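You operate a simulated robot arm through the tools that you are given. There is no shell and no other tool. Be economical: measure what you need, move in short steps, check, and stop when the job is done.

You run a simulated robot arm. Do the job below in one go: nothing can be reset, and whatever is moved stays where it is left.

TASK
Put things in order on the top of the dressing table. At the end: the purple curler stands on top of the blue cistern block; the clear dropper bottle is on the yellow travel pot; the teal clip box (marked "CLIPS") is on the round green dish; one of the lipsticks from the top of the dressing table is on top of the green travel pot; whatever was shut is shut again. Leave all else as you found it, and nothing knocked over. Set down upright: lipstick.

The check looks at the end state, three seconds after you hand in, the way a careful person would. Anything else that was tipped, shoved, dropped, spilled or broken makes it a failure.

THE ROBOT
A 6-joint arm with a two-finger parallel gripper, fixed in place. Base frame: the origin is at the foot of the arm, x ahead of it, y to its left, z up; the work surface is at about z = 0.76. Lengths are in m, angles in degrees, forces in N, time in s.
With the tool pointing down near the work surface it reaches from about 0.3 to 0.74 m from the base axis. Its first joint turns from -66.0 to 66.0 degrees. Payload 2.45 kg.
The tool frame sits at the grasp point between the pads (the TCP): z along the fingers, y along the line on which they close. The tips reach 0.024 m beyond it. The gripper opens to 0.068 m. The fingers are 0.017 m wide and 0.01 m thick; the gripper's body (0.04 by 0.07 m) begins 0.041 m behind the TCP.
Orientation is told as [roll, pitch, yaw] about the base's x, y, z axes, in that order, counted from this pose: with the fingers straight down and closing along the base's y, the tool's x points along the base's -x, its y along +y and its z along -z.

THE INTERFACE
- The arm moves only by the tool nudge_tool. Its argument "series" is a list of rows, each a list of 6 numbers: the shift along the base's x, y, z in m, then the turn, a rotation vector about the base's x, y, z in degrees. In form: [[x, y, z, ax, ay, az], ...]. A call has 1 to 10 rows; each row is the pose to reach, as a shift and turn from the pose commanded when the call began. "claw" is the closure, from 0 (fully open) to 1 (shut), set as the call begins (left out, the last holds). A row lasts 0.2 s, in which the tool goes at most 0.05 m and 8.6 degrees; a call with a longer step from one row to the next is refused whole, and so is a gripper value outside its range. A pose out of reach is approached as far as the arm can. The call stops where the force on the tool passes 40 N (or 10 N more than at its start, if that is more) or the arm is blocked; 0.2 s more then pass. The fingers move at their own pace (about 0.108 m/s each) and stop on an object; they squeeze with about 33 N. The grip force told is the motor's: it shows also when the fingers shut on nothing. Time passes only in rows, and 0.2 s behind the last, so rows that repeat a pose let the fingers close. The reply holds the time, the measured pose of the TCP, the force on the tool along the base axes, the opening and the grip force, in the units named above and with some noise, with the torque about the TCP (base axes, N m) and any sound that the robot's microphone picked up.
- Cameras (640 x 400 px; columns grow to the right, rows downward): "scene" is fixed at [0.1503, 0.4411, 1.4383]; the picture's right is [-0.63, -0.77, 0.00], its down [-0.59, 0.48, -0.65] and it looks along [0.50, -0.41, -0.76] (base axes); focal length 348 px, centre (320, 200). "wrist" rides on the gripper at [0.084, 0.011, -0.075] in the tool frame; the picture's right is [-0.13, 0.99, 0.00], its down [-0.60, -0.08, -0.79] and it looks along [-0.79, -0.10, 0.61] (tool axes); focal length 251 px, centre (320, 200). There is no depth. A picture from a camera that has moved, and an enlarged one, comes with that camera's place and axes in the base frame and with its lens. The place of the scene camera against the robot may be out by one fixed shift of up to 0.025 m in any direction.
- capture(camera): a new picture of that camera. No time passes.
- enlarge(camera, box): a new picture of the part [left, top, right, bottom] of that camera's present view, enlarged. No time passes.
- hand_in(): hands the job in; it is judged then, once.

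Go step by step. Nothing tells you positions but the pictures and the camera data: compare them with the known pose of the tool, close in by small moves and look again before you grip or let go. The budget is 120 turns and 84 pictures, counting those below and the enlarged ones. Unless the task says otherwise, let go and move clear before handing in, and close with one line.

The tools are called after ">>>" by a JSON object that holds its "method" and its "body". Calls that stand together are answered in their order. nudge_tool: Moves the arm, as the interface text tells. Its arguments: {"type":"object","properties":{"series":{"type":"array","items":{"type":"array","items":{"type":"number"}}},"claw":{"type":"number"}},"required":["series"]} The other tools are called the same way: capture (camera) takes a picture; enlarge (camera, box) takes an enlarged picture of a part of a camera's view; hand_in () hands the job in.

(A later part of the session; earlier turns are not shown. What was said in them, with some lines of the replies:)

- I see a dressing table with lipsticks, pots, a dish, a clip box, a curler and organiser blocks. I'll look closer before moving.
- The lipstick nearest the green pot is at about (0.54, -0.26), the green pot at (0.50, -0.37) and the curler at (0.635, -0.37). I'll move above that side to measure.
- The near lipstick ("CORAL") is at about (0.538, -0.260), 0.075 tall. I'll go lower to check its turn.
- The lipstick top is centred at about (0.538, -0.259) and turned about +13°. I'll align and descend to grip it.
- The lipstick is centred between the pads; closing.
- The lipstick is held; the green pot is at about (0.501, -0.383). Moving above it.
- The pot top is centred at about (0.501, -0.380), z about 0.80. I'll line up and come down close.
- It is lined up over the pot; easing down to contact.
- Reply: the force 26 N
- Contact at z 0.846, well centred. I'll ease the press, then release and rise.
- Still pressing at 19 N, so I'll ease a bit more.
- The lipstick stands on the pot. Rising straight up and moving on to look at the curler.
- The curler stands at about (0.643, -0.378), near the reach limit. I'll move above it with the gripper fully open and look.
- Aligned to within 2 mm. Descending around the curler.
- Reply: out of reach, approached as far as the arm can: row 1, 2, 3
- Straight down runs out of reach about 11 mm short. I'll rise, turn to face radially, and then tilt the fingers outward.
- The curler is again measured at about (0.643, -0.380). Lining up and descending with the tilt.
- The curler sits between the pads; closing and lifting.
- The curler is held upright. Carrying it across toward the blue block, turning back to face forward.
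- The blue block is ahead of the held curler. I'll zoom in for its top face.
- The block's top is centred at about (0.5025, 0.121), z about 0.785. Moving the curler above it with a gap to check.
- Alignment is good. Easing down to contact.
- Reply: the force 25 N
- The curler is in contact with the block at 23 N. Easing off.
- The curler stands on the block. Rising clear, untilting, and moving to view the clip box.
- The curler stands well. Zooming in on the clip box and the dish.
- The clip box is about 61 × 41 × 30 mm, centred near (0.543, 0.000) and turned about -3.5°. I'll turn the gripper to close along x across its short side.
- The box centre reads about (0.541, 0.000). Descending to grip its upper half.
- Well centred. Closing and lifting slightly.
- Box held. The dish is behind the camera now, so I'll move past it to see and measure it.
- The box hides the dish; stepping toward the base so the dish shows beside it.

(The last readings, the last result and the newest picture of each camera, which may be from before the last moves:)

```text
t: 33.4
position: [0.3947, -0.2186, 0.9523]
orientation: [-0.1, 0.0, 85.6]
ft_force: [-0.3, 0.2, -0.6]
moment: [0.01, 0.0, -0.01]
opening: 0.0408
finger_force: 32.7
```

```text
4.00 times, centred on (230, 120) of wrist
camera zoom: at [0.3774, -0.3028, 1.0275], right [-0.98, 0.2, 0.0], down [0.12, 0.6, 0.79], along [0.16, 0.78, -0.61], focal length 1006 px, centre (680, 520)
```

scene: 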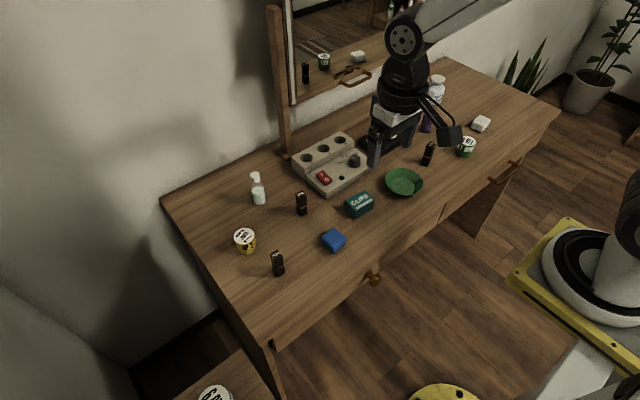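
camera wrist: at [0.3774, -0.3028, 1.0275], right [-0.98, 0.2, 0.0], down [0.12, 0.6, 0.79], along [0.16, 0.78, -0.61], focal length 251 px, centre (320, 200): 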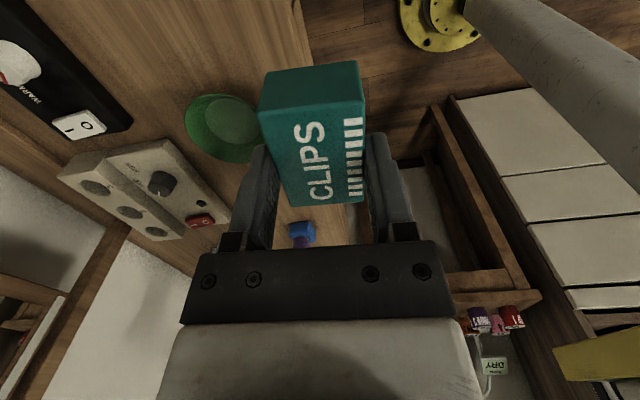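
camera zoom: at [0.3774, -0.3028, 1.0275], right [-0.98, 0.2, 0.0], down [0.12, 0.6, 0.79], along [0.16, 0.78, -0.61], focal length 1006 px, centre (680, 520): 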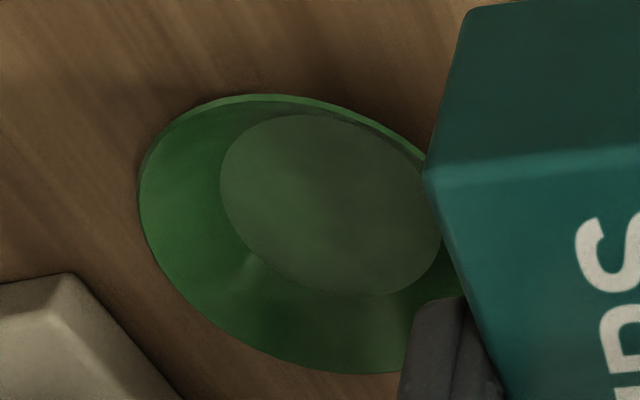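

The flat of the dish is centred at about (0.519, -0.140), radius about 35 mm. Moving the box above it.

>>> {"method": "nudge_tool", "body": {"series": [[0.03, 0.02, 0, 0, 0, 0], [0.065, 0.04, 0, 0, 0, 0], [0.1, 0.06, 0, 0, 0, 0], [0.1245, 0.0785, -0.03, 0, 0, 0], [0.1245, 0.0785, -0.07, 0, 0, 0], [0.1245, 0.0785, -0.1, 0, 0, 0]]}}

>>> {"method": "enlarge", "body": {"camera": "scene", "box": [340, 130, 460, 230]}}

>>> {"method": "enlarge", "body": {"camera": "wrist", "box": [180, 0, 460, 240]}}

```text
t: 34.8
position: [0.5194, -0.1412, 0.8523]
orientation: [0.1, -0.1, 85.7]
ft_force: [0.7, 0.9, -1.6]
moment: [0.0, 0.0, 0.01]
opening: 0.0407
finger_force: 33.4
```

```text
4.00 times, centred on (400, 180) of scene
camera zoom: at [0.1503, 0.4411, 1.4383], right [-0.63, -0.77, 0.0], down [-0.59, 0.48, -0.65], along [0.5, -0.41, -0.76], focal length 1392 px, centre (0, 280)
```

zoom: 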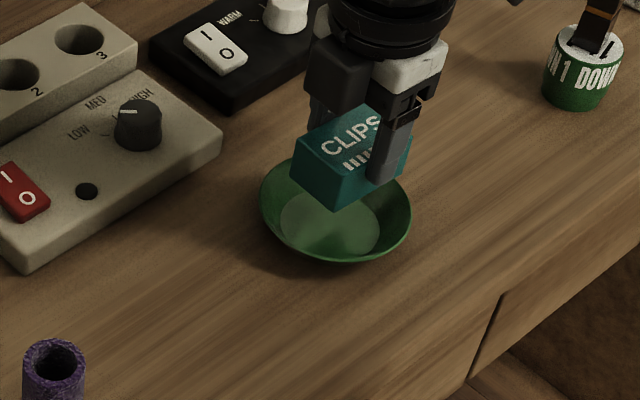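

```text
1.67 times, centred on (320, 120) of wrist
camera zoom: at [0.5031, -0.2239, 0.9263], right [-0.98, 0.2, 0.0], down [0.12, 0.6, 0.79], along [0.16, 0.78, -0.61], focal length 419 px, centre (320, 333)
```

zoom: 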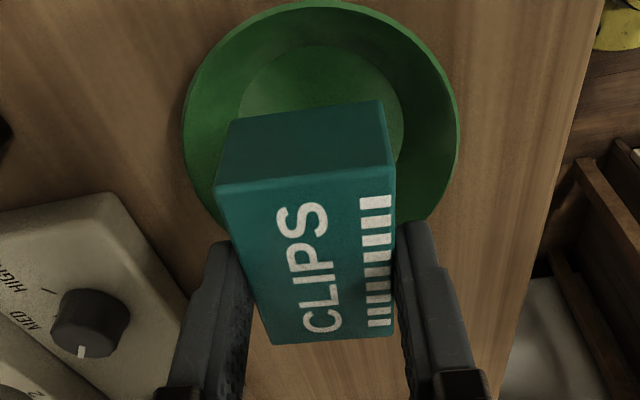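

Aligned over the dish. Lowering to contact.

>>> {"method": "nudge_tool", "body": {"series": [[-0.001, 0.001, -0.02, 0, 0, 0], [-0.001, 0.001, -0.036, 0, 0, 0], [-0.001, 0.001, -0.041, 0, 0, 0], [-0.001, 0.001, -0.044, 0, 0, 0], [-0.001, 0.001, -0.046, 0, 0, 0]]}}

>>> {"method": "enlarge", "body": {"camera": "scene", "box": [340, 130, 460, 230]}}

```text
t: 35.8
position: [0.5195, -0.1399, 0.8132]
orientation: [-0.2, 0.0, 85.8]
ft_force: [-4.6, 4.7, 14.2]
moment: [0.03, 0.26, -0.13]
opening: 0.0411
finger_force: 33.6
stopped in row 5: the force on the tool passed its limit at 48 N (the readings are from after the stop); the commanded pose is now the measured one
```

```text
4.00 times, centred on (400, 180) of scene
camera zoom: at [0.1499, 0.4413, 1.4383], right [-0.63, -0.77, 0.0], down [-0.59, 0.48, -0.65], along [0.5, -0.41, -0.76], focal length 1392 px, centre (0, 280)
```

zoom: 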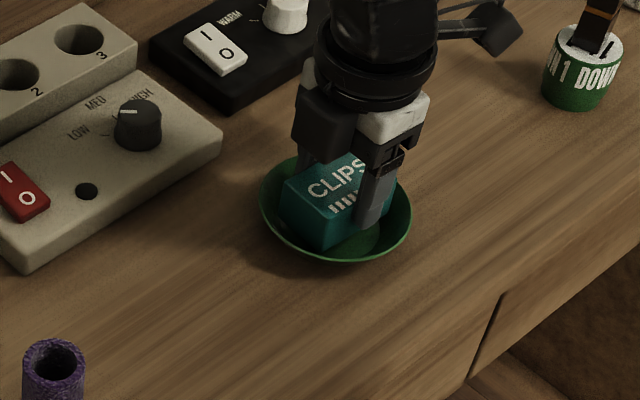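

The box is down in the dish with a light press. Easing off before letting go.

>>> {"method": "nudge_tool", "body": {"series": [[0, 0, 0.001, 0, 0, 0], [0, 0, 0.001, 0, 0, 0]]}}

>>> {"method": "capture", "body": {"camera": "wrist"}}

```text
t: 36.4
position: [0.5205, -0.1402, 0.8143]
orientation: [-0.2, 0.0, 85.8]
ft_force: [-1.8, 4.3, 6.7]
moment: [0.09, 0.03, -0.01]
opening: 0.0411
finger_force: 33.5
```

```text
38 pictures are left
camera wrist: at [0.5036, -0.2231, 0.8874], right [-0.98, 0.2, 0.0], down [0.12, 0.6, 0.79], along [0.16, 0.78, -0.61], focal length 251 px, centre (320, 200)
```

wrist: 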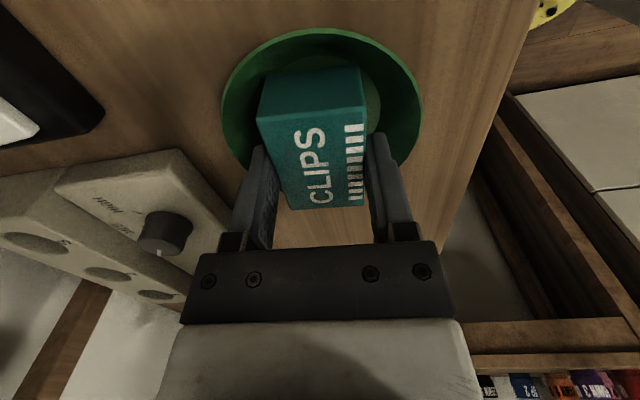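

The side forces suggest shifting a couple of mm toward -x/+y. I'll lift slightly, shift and set down again.

>>> {"method": "nudge_tool", "body": {"series": [[0, 0, 0.004, 0, 0, 0], [-0.0025, 0.0025, 0.004, 0, 0, 0], [-0.0025, 0.0025, 0.001, 0, 0, 0], [-0.0025, 0.0025, -0.0005, 0, 0, 0], [-0.0025, 0.0025, -0.002, 0, 0, 0]]}}

```text
t: 37.6
position: [0.5196, -0.1396, 0.8126]
orientation: [-0.4, 0.0, 85.7]
ft_force: [-8.2, -5.6, 30.9]
moment: [0.0, 0.31, -0.06]
opening: 0.041
finger_force: 32.7
```

Contact height is unchanged, so it is sitting on the floor of the dish. Easing off and releasing.

>>> {"method": "nudge_tool", "body": {"series": [[0, 0, 0.0015, 0, 0, 0], [0, 0, 0.0025, 0, 0, 0]]}}

>>> {"method": "nudge_tool", "body": {"series": [[0, 0, 0, 0, 0, 0], [0, 0, 0, 0, 0, 0], [0, 0, 0, 0, 0, 0]], "claw": 0.25}}

>>> {"method": "capture", "body": {"camera": "wrist"}}

```text
t: 38.2
position: [0.5191, -0.1374, 0.8126]
orientation: [-0.3, 0.0, 85.8]
ft_force: [2.1, -4.4, 7.4]
moment: [-0.17, -0.11, -0.02]
opening: 0.0411
finger_force: 33.0
```

```text
t: 39.0
position: [0.5175, -0.1383, 0.812]
orientation: [-0.2, 0.1, 85.8]
ft_force: [-0.8, 0.2, -0.2]
moment: [-0.03, 0.0, 0.03]
opening: 0.0512
finger_force: 0.1
```

```text
37 pictures are left
camera wrist: at [0.5015, -0.2207, 0.8876], right [-0.98, 0.2, 0.0], down [0.12, 0.6, 0.79], along [0.16, 0.78, -0.61], focal length 251 px, centre (320, 200)
```

wrist: 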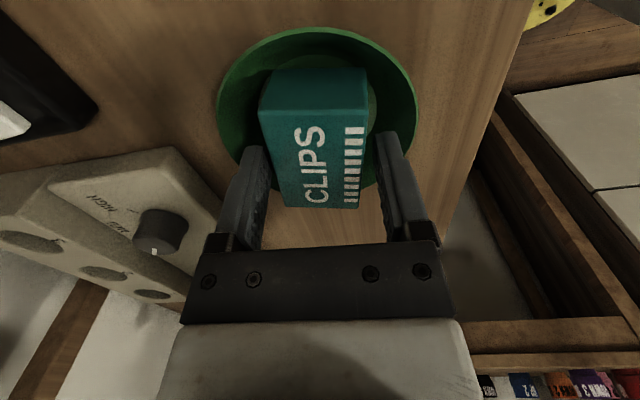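

Released. Rising straight up and checking.

>>> {"method": "nudge_tool", "body": {"series": [[0, 0, 0.02, 0, 0, 0], [0, 0, 0.06, 0, 0, 0], [0, 0, 0.1, 0, 0, 0], [0, 0.03, 0.13, 0, 0, -8], [0, 0.06, 0.13, 0, 0, -16]]}}

>>> {"method": "enlarge", "body": {"camera": "scene", "box": [340, 130, 460, 230]}}

```text
t: 40.2
position: [0.5167, -0.0758, 0.9421]
orientation: [-0.2, 0.1, 69.6]
ft_force: [-0.3, -0.2, -0.5]
moment: [-0.02, 0.01, 0.02]
opening: 0.0511
finger_force: 0.1
```

```text
4.00 times, centred on (400, 180) of scene
camera zoom: at [0.1503, 0.4411, 1.4383], right [-0.63, -0.77, 0.0], down [-0.59, 0.48, -0.65], along [0.5, -0.41, -0.76], focal length 1392 px, centre (0, 280)
```

zoom: 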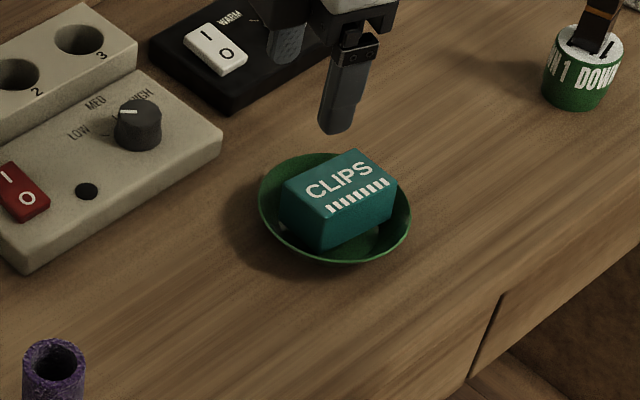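

The clip box sits level in the dish. Moving on toward the dropper bottle, turning the gripper radially.

>>> {"method": "nudge_tool", "body": {"series": [[0.01, 0.03, 0.02, 0, 0, -8], [0.02, 0.06, 0.03, 0, 0, -16], [0.03, 0.09, 0.03, 0, 0, -24], [0.04, 0.12, 0.03, 0, 0, -32], [0.05, 0.15, 0.03, 0, 0, -40], [0.06, 0.18, 0.03, 0, 0, -48], [0.07, 0.21, 0.03, 0, 0, -55]], "claw": 0}}

>>> {"method": "capture", "body": {"camera": "wrist"}}

```text
t: 41.8
position: [0.5885, 0.1319, 0.972]
orientation: [-0.2, -0.1, 14.5]
ft_force: [-0.4, 0.5, -0.9]
moment: [-0.02, 0.01, 0.01]
opening: 0.068
finger_force: 0.1
```

```text
35 pictures are left
camera wrist: at [0.5048, 0.1214, 1.0465], right [-0.13, 0.99, 0.0], down [0.6, 0.08, 0.79], along [0.79, 0.1, -0.61], focal length 251 px, centre (320, 200)
```

wrist: 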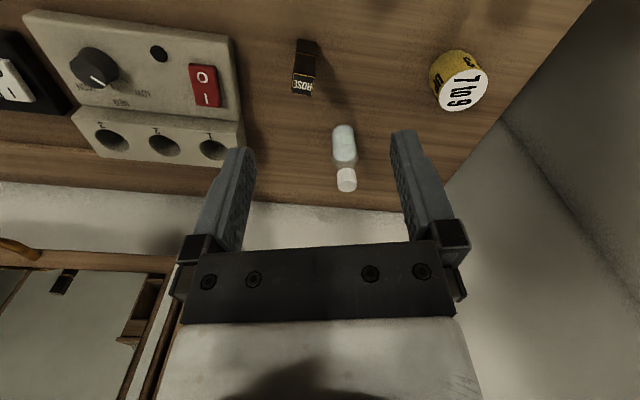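

The bottle stands at about (0.722, 0.181), top near 0.85. I'll tilt outward 12° and get closer for a look.

>>> {"method": "nudge_tool", "body": {"series": [[0.03, 0.01, -0.01, 1.5, -5.8, 0], [0.06, 0.02, -0.025, 3, -11.6, 0], [0.09, 0.03, -0.04, 3, -11.6, 0]]}}

>>> {"method": "capture", "body": {"camera": "wrist"}}

```text
t: 42.6
position: [0.679, 0.1614, 0.9311]
orientation: [-0.3, -12.0, 14.6]
ft_force: [0.5, -0.2, -0.3]
moment: [0.03, 0.02, -0.01]
opening: 0.068
finger_force: 0.0
```

```text
34 pictures are left
camera wrist: at [0.5821, 0.1477, 0.9869], right [-0.13, 0.99, 0.02], down [0.43, 0.04, 0.9], along [0.89, 0.13, -0.43], focal length 251 px, centre (320, 200)
```

wrist: 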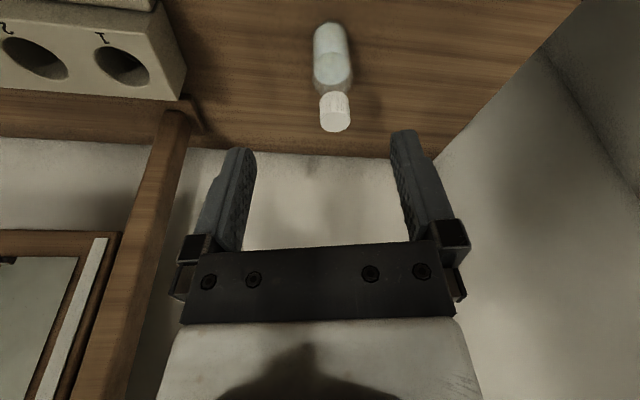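

>>> {"method": "enlarge", "body": {"camera": "wrist", "box": [270, 5, 400, 145]}}

```text
2.86 times, centred on (335, 75) of wrist
camera zoom: at [0.5821, 0.1477, 0.9869], right [-0.13, 0.99, 0.02], down [0.43, 0.04, 0.9], along [0.89, 0.13, -0.43], focal length 718 px, centre (277, 557)
```

zoom: 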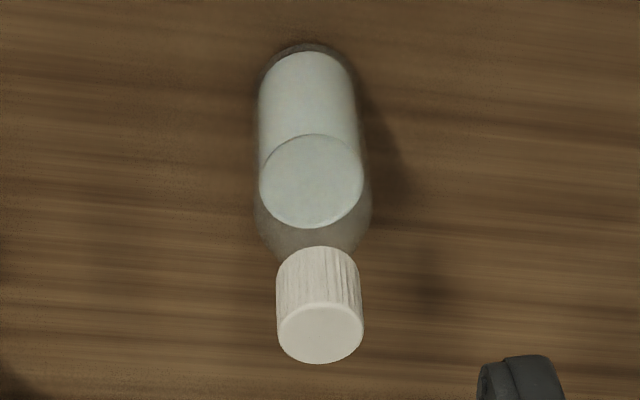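

The bottle axis is about (0.723, 0.181) and the cap top is at 0.854. I must stay above TCP z≈0.818 so the palm clears the cap. Moving over it and partway down.

>>> {"method": "nudge_tool", "body": {"series": [[0.022, 0.009, 0, 0, 0, 0], [0.0425, 0.018, 0, 0, 0, 0], [0.0425, 0.018, -0.035, 0, 0, 0], [0.0425, 0.018, -0.07, 0, 0, 0]]}}

>>> {"method": "capture", "body": {"camera": "wrist"}}

```text
t: 43.6
position: [0.7209, 0.1783, 0.8636]
orientation: [-0.3, -12.0, 14.7]
ft_force: [0.4, -0.7, 0.2]
moment: [0.0, 0.0, -0.03]
opening: 0.0678
finger_force: 0.1
```

```text
32 pictures are left
camera wrist: at [0.6233, 0.1657, 0.9189], right [-0.13, 0.99, 0.02], down [0.43, 0.04, 0.9], along [0.89, 0.13, -0.43], focal length 251 px, centre (320, 200)
```

wrist: 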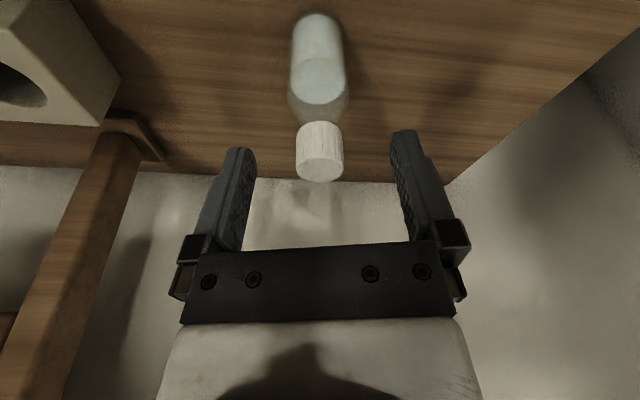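

Consistent. Finishing the descent to z≈0.818.

>>> {"method": "nudge_tool", "body": {"series": [[0, 0.001, -0.02, 0, 0, 0], [0, 0.001, -0.035, 0, 0, 0], [0, 0.001, -0.044, 0, 0, 0]]}}

>>> {"method": "capture", "body": {"camera": "wrist"}}

```text
t: 44.4
position: [0.7229, 0.1816, 0.8188]
orientation: [-0.3, -12.0, 14.7]
ft_force: [0.3, -0.3, -0.7]
moment: [0.01, 0.0, -0.02]
opening: 0.068
finger_force: 0.1
```

```text
31 pictures are left
camera wrist: at [0.6243, 0.1679, 0.8748], right [-0.13, 0.99, 0.02], down [0.43, 0.04, 0.9], along [0.89, 0.13, -0.43], focal length 251 px, centre (320, 200)
```

wrist: 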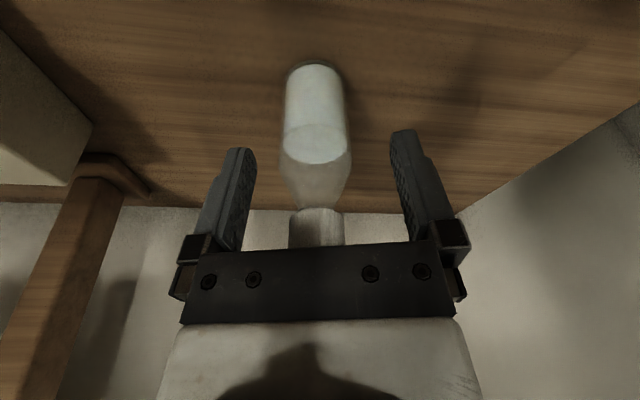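

The pad tips sit beside the upper body of the bottle. Closing.

>>> {"method": "nudge_tool", "body": {"series": [[0, 0, 0, 0, 0, 0], [0, 0, 0, 0, 0, 0], [0, 0, 0, 0, 0, 0]], "claw": 1}}

>>> {"method": "nudge_tool", "body": {"series": [[0, 0, 0.01, 0, 0, 0], [0, 0, 0.03, 0, 0, 0]]}}

>>> {"method": "capture", "body": {"camera": "wrist"}}

```text
t: 45.2
position: [0.722, 0.1821, 0.8194]
orientation: [-0.3, -12.0, 14.8]
ft_force: [0.4, 0.7, 0.5]
moment: [-0.02, 0.0, -0.01]
opening: 0.0324
finger_force: 33.2
```

```text
t: 45.8
position: [0.7207, 0.1829, 0.8492]
orientation: [-0.3, -12.0, 14.7]
ft_force: [0.1, -0.4, 0.2]
moment: [0.01, 0.01, -0.02]
opening: 0.0326
finger_force: 33.5
```

```text
30 pictures are left
camera wrist: at [0.623, 0.1684, 0.9051], right [-0.13, 0.99, 0.02], down [0.43, 0.04, 0.9], along [0.89, 0.13, -0.43], focal length 251 px, centre (320, 200)
```

wrist: 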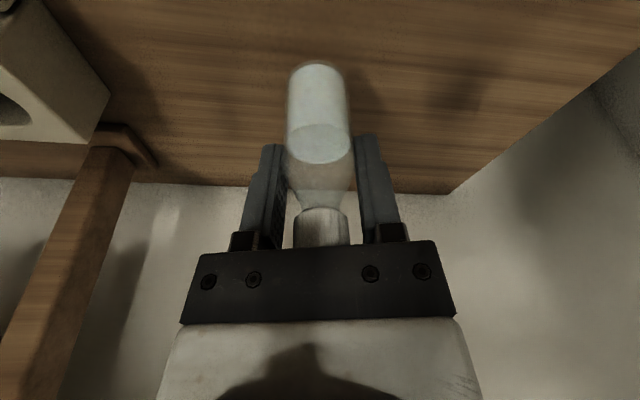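

The bottle is lifted cleanly. Raising and bringing it back and left toward the yellow pot.

>>> {"method": "nudge_tool", "body": {"series": [[-0.01, 0, 0.04, 0, 0, 0], [-0.03, 0, 0.08, 0, 0, 0], [-0.05, 0.02, 0.11, 0, 0, 0], [-0.08, 0.045, 0.12, 0, 0, 0], [-0.11, 0.07, 0.12, 0, 0, 0], [-0.14, 0.09, 0.12, 0, 0, 0]]}}

>>> {"method": "capture", "body": {"camera": "wrist"}}

>>> {"method": "enlarge", "body": {"camera": "scene", "box": [180, 140, 380, 290]}}

```text
t: 47.2
position: [0.5791, 0.2722, 0.9713]
orientation: [-0.2, -12.0, 14.8]
ft_force: [0.8, -0.9, -1.0]
moment: [-0.01, -0.01, 0.0]
opening: 0.0324
finger_force: 33.0
```

```text
29 pictures are left
camera wrist: at [0.4814, 0.2575, 1.0264], right [-0.13, 0.99, 0.02], down [0.43, 0.04, 0.9], along [0.89, 0.13, -0.43], focal length 251 px, centre (320, 200)
```

wrist: 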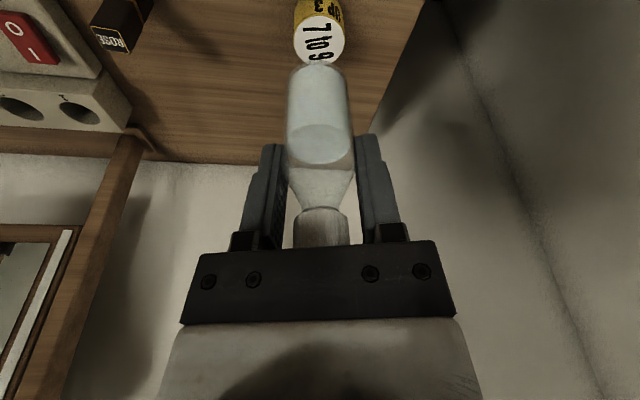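

```text
2.67 times, centred on (280, 215) of scene
camera zoom: at [0.1503, 0.4411, 1.4383], right [-0.63, -0.77, 0.0], down [-0.59, 0.48, -0.65], along [0.5, -0.41, -0.76], focal length 928 px, centre (427, 160)
```

zoom: 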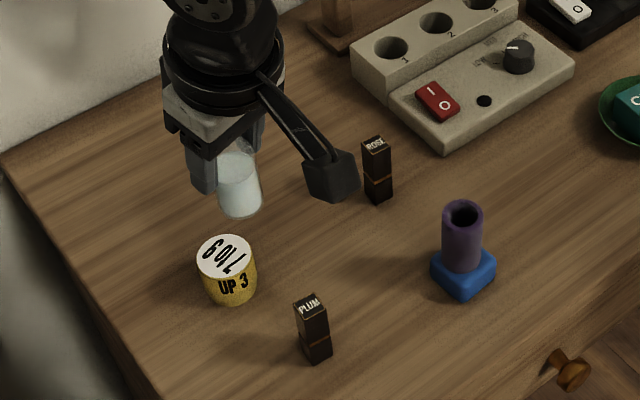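

The yellow pot's top is centred near (0.619, 0.280). Moving the bottle over it with a gap.

>>> {"method": "nudge_tool", "body": {"series": [[0.02, 0.004, 0, 0, 0, 0], [0.039, 0.008, -0.01, 0, 0, 0], [0.039, 0.008, -0.045, 0, 0, 0], [0.039, 0.008, -0.085, 0, 0, 0]]}}

>>> {"method": "enlarge", "body": {"camera": "wrist", "box": [240, 0, 400, 120]}}

>>> {"method": "enlarge", "body": {"camera": "scene", "box": [200, 180, 320, 280]}}

```text
t: 48.2
position: [0.6202, 0.2784, 0.8848]
orientation: [-0.2, -12.1, 14.7]
ft_force: [-0.1, 0.5, -0.3]
moment: [-0.02, 0.01, 0.01]
opening: 0.0327
finger_force: 33.3
```

```text
3.33 times, centred on (320, 60) of wrist
camera zoom: at [0.5232, 0.264, 0.9403], right [-0.13, 0.99, 0.02], down [0.43, 0.03, 0.9], along [0.89, 0.13, -0.43], focal length 838 px, centre (320, 667)
```

zoom: 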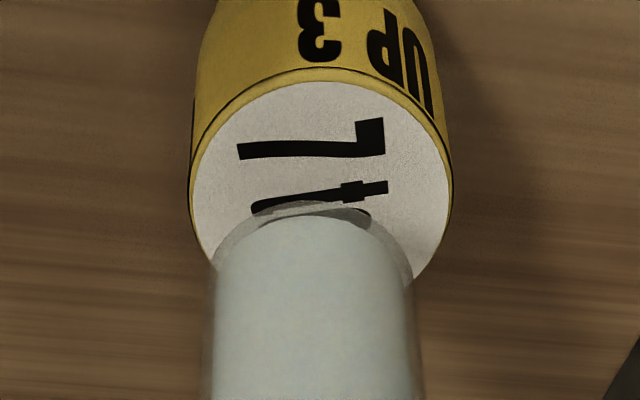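

```text
4.00 times, centred on (260, 230) of scene
camera zoom: at [0.1503, 0.4411, 1.4383], right [-0.63, -0.77, 0.0], down [-0.59, 0.48, -0.65], along [0.5, -0.41, -0.76], focal length 1392 px, centre (560, 80)
```

zoom: 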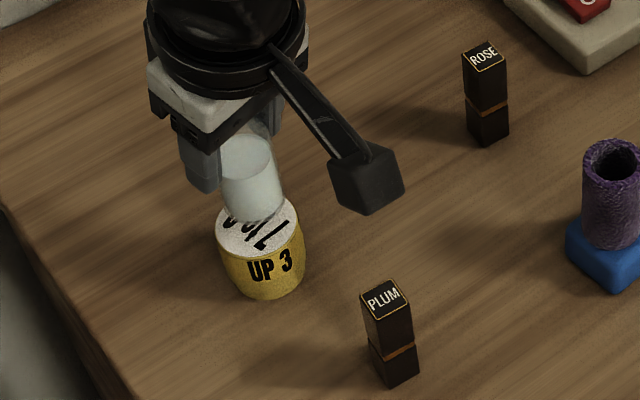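

Aligned within about 1–2 mm. Easing down to contact.

>>> {"method": "nudge_tool", "body": {"series": [[0, 0, -0.012, 0, 0, 0], [0, 0, -0.017, 0, 0, 0], [0, 0, -0.0195, 0, 0, 0], [0, 0, -0.0215, 0, 0, 0]]}}

```text
t: 49.2
position: [0.6204, 0.2807, 0.8654]
orientation: [-0.1, -12.2, 14.7]
ft_force: [-3.1, -1.3, 8.5]
moment: [-0.06, 0.16, 0.04]
opening: 0.0324
finger_force: 33.3
```

Light contact at 8.5 N. Easing half a millimetre, then releasing.

>>> {"method": "nudge_tool", "body": {"series": [[0, 0, 0.0007, 0, 0, 0], [0, 0, 0.0007, 0, 0, 0]]}}

>>> {"method": "enlarge", "body": {"camera": "scene", "box": [200, 180, 320, 280]}}

```text
t: 49.8
position: [0.6195, 0.279, 0.865]
orientation: [-0.2, -12.1, 14.8]
ft_force: [0.1, 1.6, 7.4]
moment: [0.02, 0.05, -0.02]
opening: 0.0327
finger_force: 32.9
```

```text
4.00 times, centred on (260, 230) of scene
camera zoom: at [0.1501, 0.4411, 1.4384], right [-0.63, -0.77, 0.0], down [-0.59, 0.48, -0.65], along [0.5, -0.41, -0.76], focal length 1392 px, centre (560, 80)
```

zoom: 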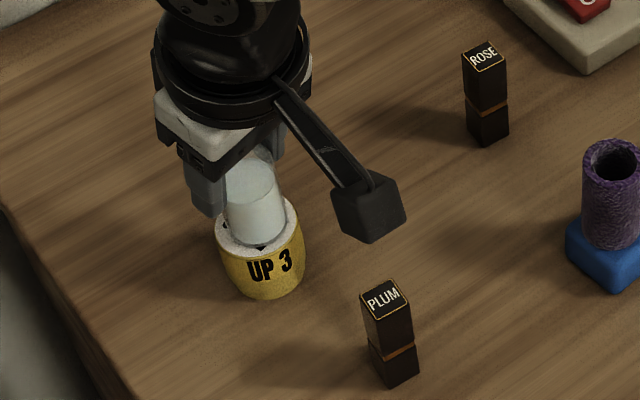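

The bottle is centred on the pot. One more small ease, then opening the fingers.

>>> {"method": "nudge_tool", "body": {"series": [[0, 0, 0.001, 0, 0, 0], [0, 0, 0.001, 0, 0, 0]]}}

>>> {"method": "nudge_tool", "body": {"series": [[0, 0, 0, 0, 0, 0], [0, 0, 0, 0, 0, 0], [0, 0, 0, 0, 0, 0]], "claw": 0.15}}

>>> {"method": "capture", "body": {"camera": "wrist"}}

```text
t: 50.4
position: [0.6192, 0.2788, 0.8649]
orientation: [-0.3, -12.0, 14.6]
ft_force: [1.6, 1.5, 5.5]
moment: [0.07, -0.05, 0.0]
opening: 0.0326
finger_force: 33.2
```

```text
t: 51.2
position: [0.619, 0.2783, 0.8653]
orientation: [-0.4, -12.0, 14.7]
ft_force: [0.4, -0.5, -0.2]
moment: [-0.02, 0.04, 0.0]
opening: 0.0574
finger_force: 0.0
```

```text
24 pictures are left
camera wrist: at [0.5221, 0.2649, 0.9203], right [-0.13, 0.99, 0.02], down [0.43, 0.04, 0.9], along [0.89, 0.13, -0.43], focal length 251 px, centre (320, 200)
```

wrist: 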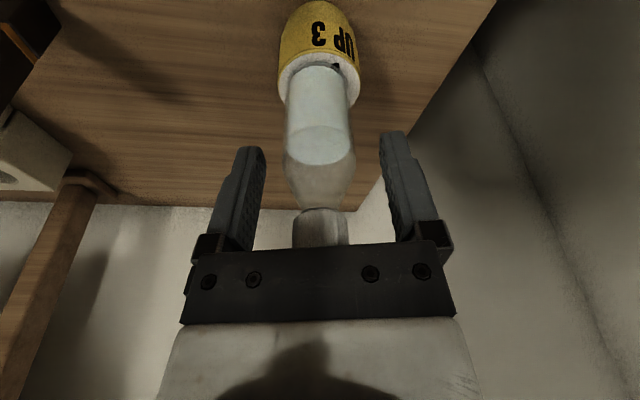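

Stable. Rising straight up and backing away toward the middle.

>>> {"method": "nudge_tool", "body": {"series": [[0, 0, 0.03, 0, 0, 0], [0, 0, 0.07, 0, 0, 0], [0, 0, 0.11, 0, 0, 0], [0, 0, 0.15, 0, 0, 0], [-0.04, -0.02, 0.17, 0, 0, 0], [-0.08, -0.04, 0.18, 0, 0, 0], [-0.12, -0.06, 0.19, 0, 0, 0], [-0.15, -0.09, 0.2, 0, 0, 0], [-0.18, -0.12, 0.2, 0, 0, 0]]}}

>>> {"method": "capture", "body": {"camera": "scene"}}

>>> {"method": "enlarge", "body": {"camera": "scene", "box": [210, 140, 370, 290]}}

>>> {"method": "enlarge", "body": {"camera": "scene", "box": [340, 70, 510, 220]}}

>>> {"method": "capture", "body": {"camera": "wrist"}}

```text
t: 53.2
position: [0.4374, 0.1593, 1.0652]
orientation: [-0.3, -12.0, 14.8]
ft_force: [0.2, -0.2, -0.4]
moment: [0.02, 0.0, -0.01]
opening: 0.0575
finger_force: 0.1
```

```text
23 pictures are left
```

scene: 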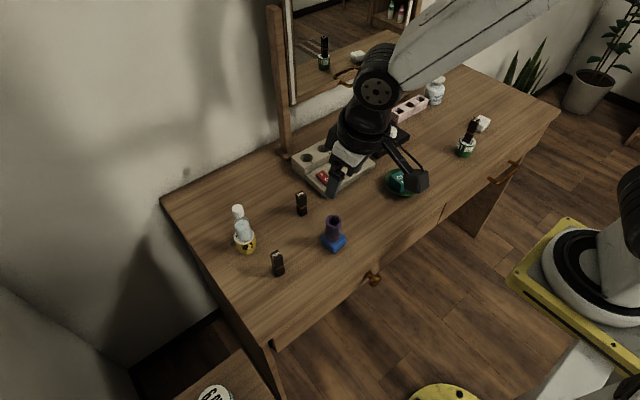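

```text
2.67 times, centred on (290, 215) of scene
camera zoom: at [0.1502, 0.4411, 1.4383], right [-0.63, -0.77, 0.0], down [-0.59, 0.48, -0.65], along [0.5, -0.41, -0.76], focal length 928 px, centre (400, 160)
```

zoom: 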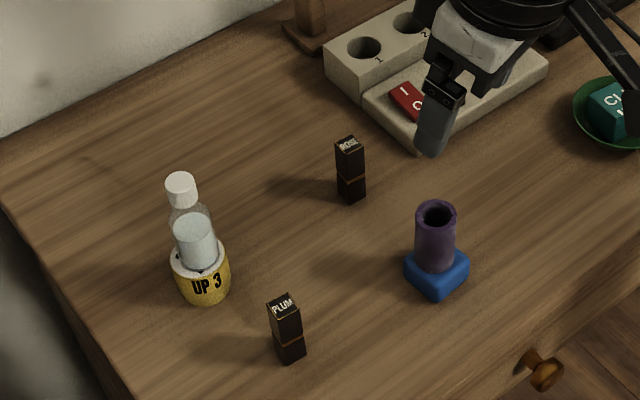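

```text
2.67 times, centred on (425, 145) of scene
camera zoom: at [0.1502, 0.4411, 1.4383], right [-0.63, -0.77, 0.0], down [-0.59, 0.48, -0.65], along [0.5, -0.41, -0.76], focal length 928 px, centre (40, 347)
```

zoom: 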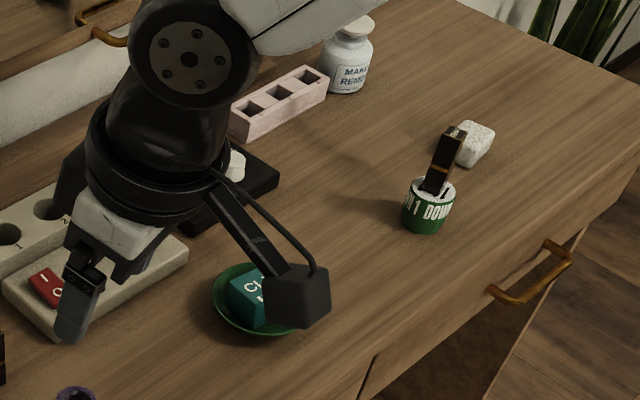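

```text
20 pictures are left
camera wrist: at [0.3403, 0.1459, 1.121], right [-0.13, 0.99, 0.02], down [0.43, 0.04, 0.9], along [0.89, 0.13, -0.43], focal length 251 px, centre (320, 200)
```

wrist: 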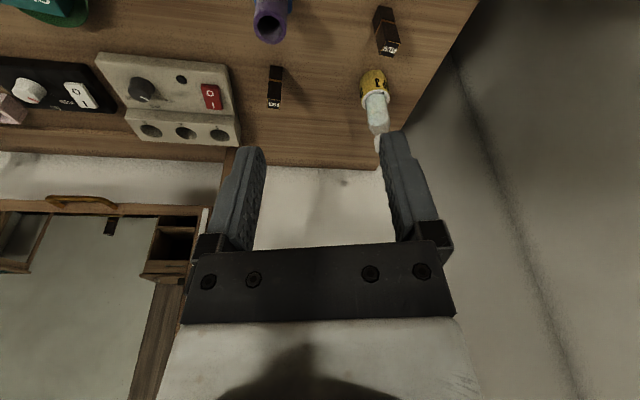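

All four placements are standing, nothing else has moved, and the drawers are still shut. The gripper is clear, so I'm handing in.

>>> {"method": "hand_in", "body": {}}

```text
The job is handed in.
```

The curler stands on the blue block, the dropper bottle on the yellow pot, the clip box in the green dish and a lipstick (CORAL) upright on the green pot; nothing was opened, and I saw nothing else moved.
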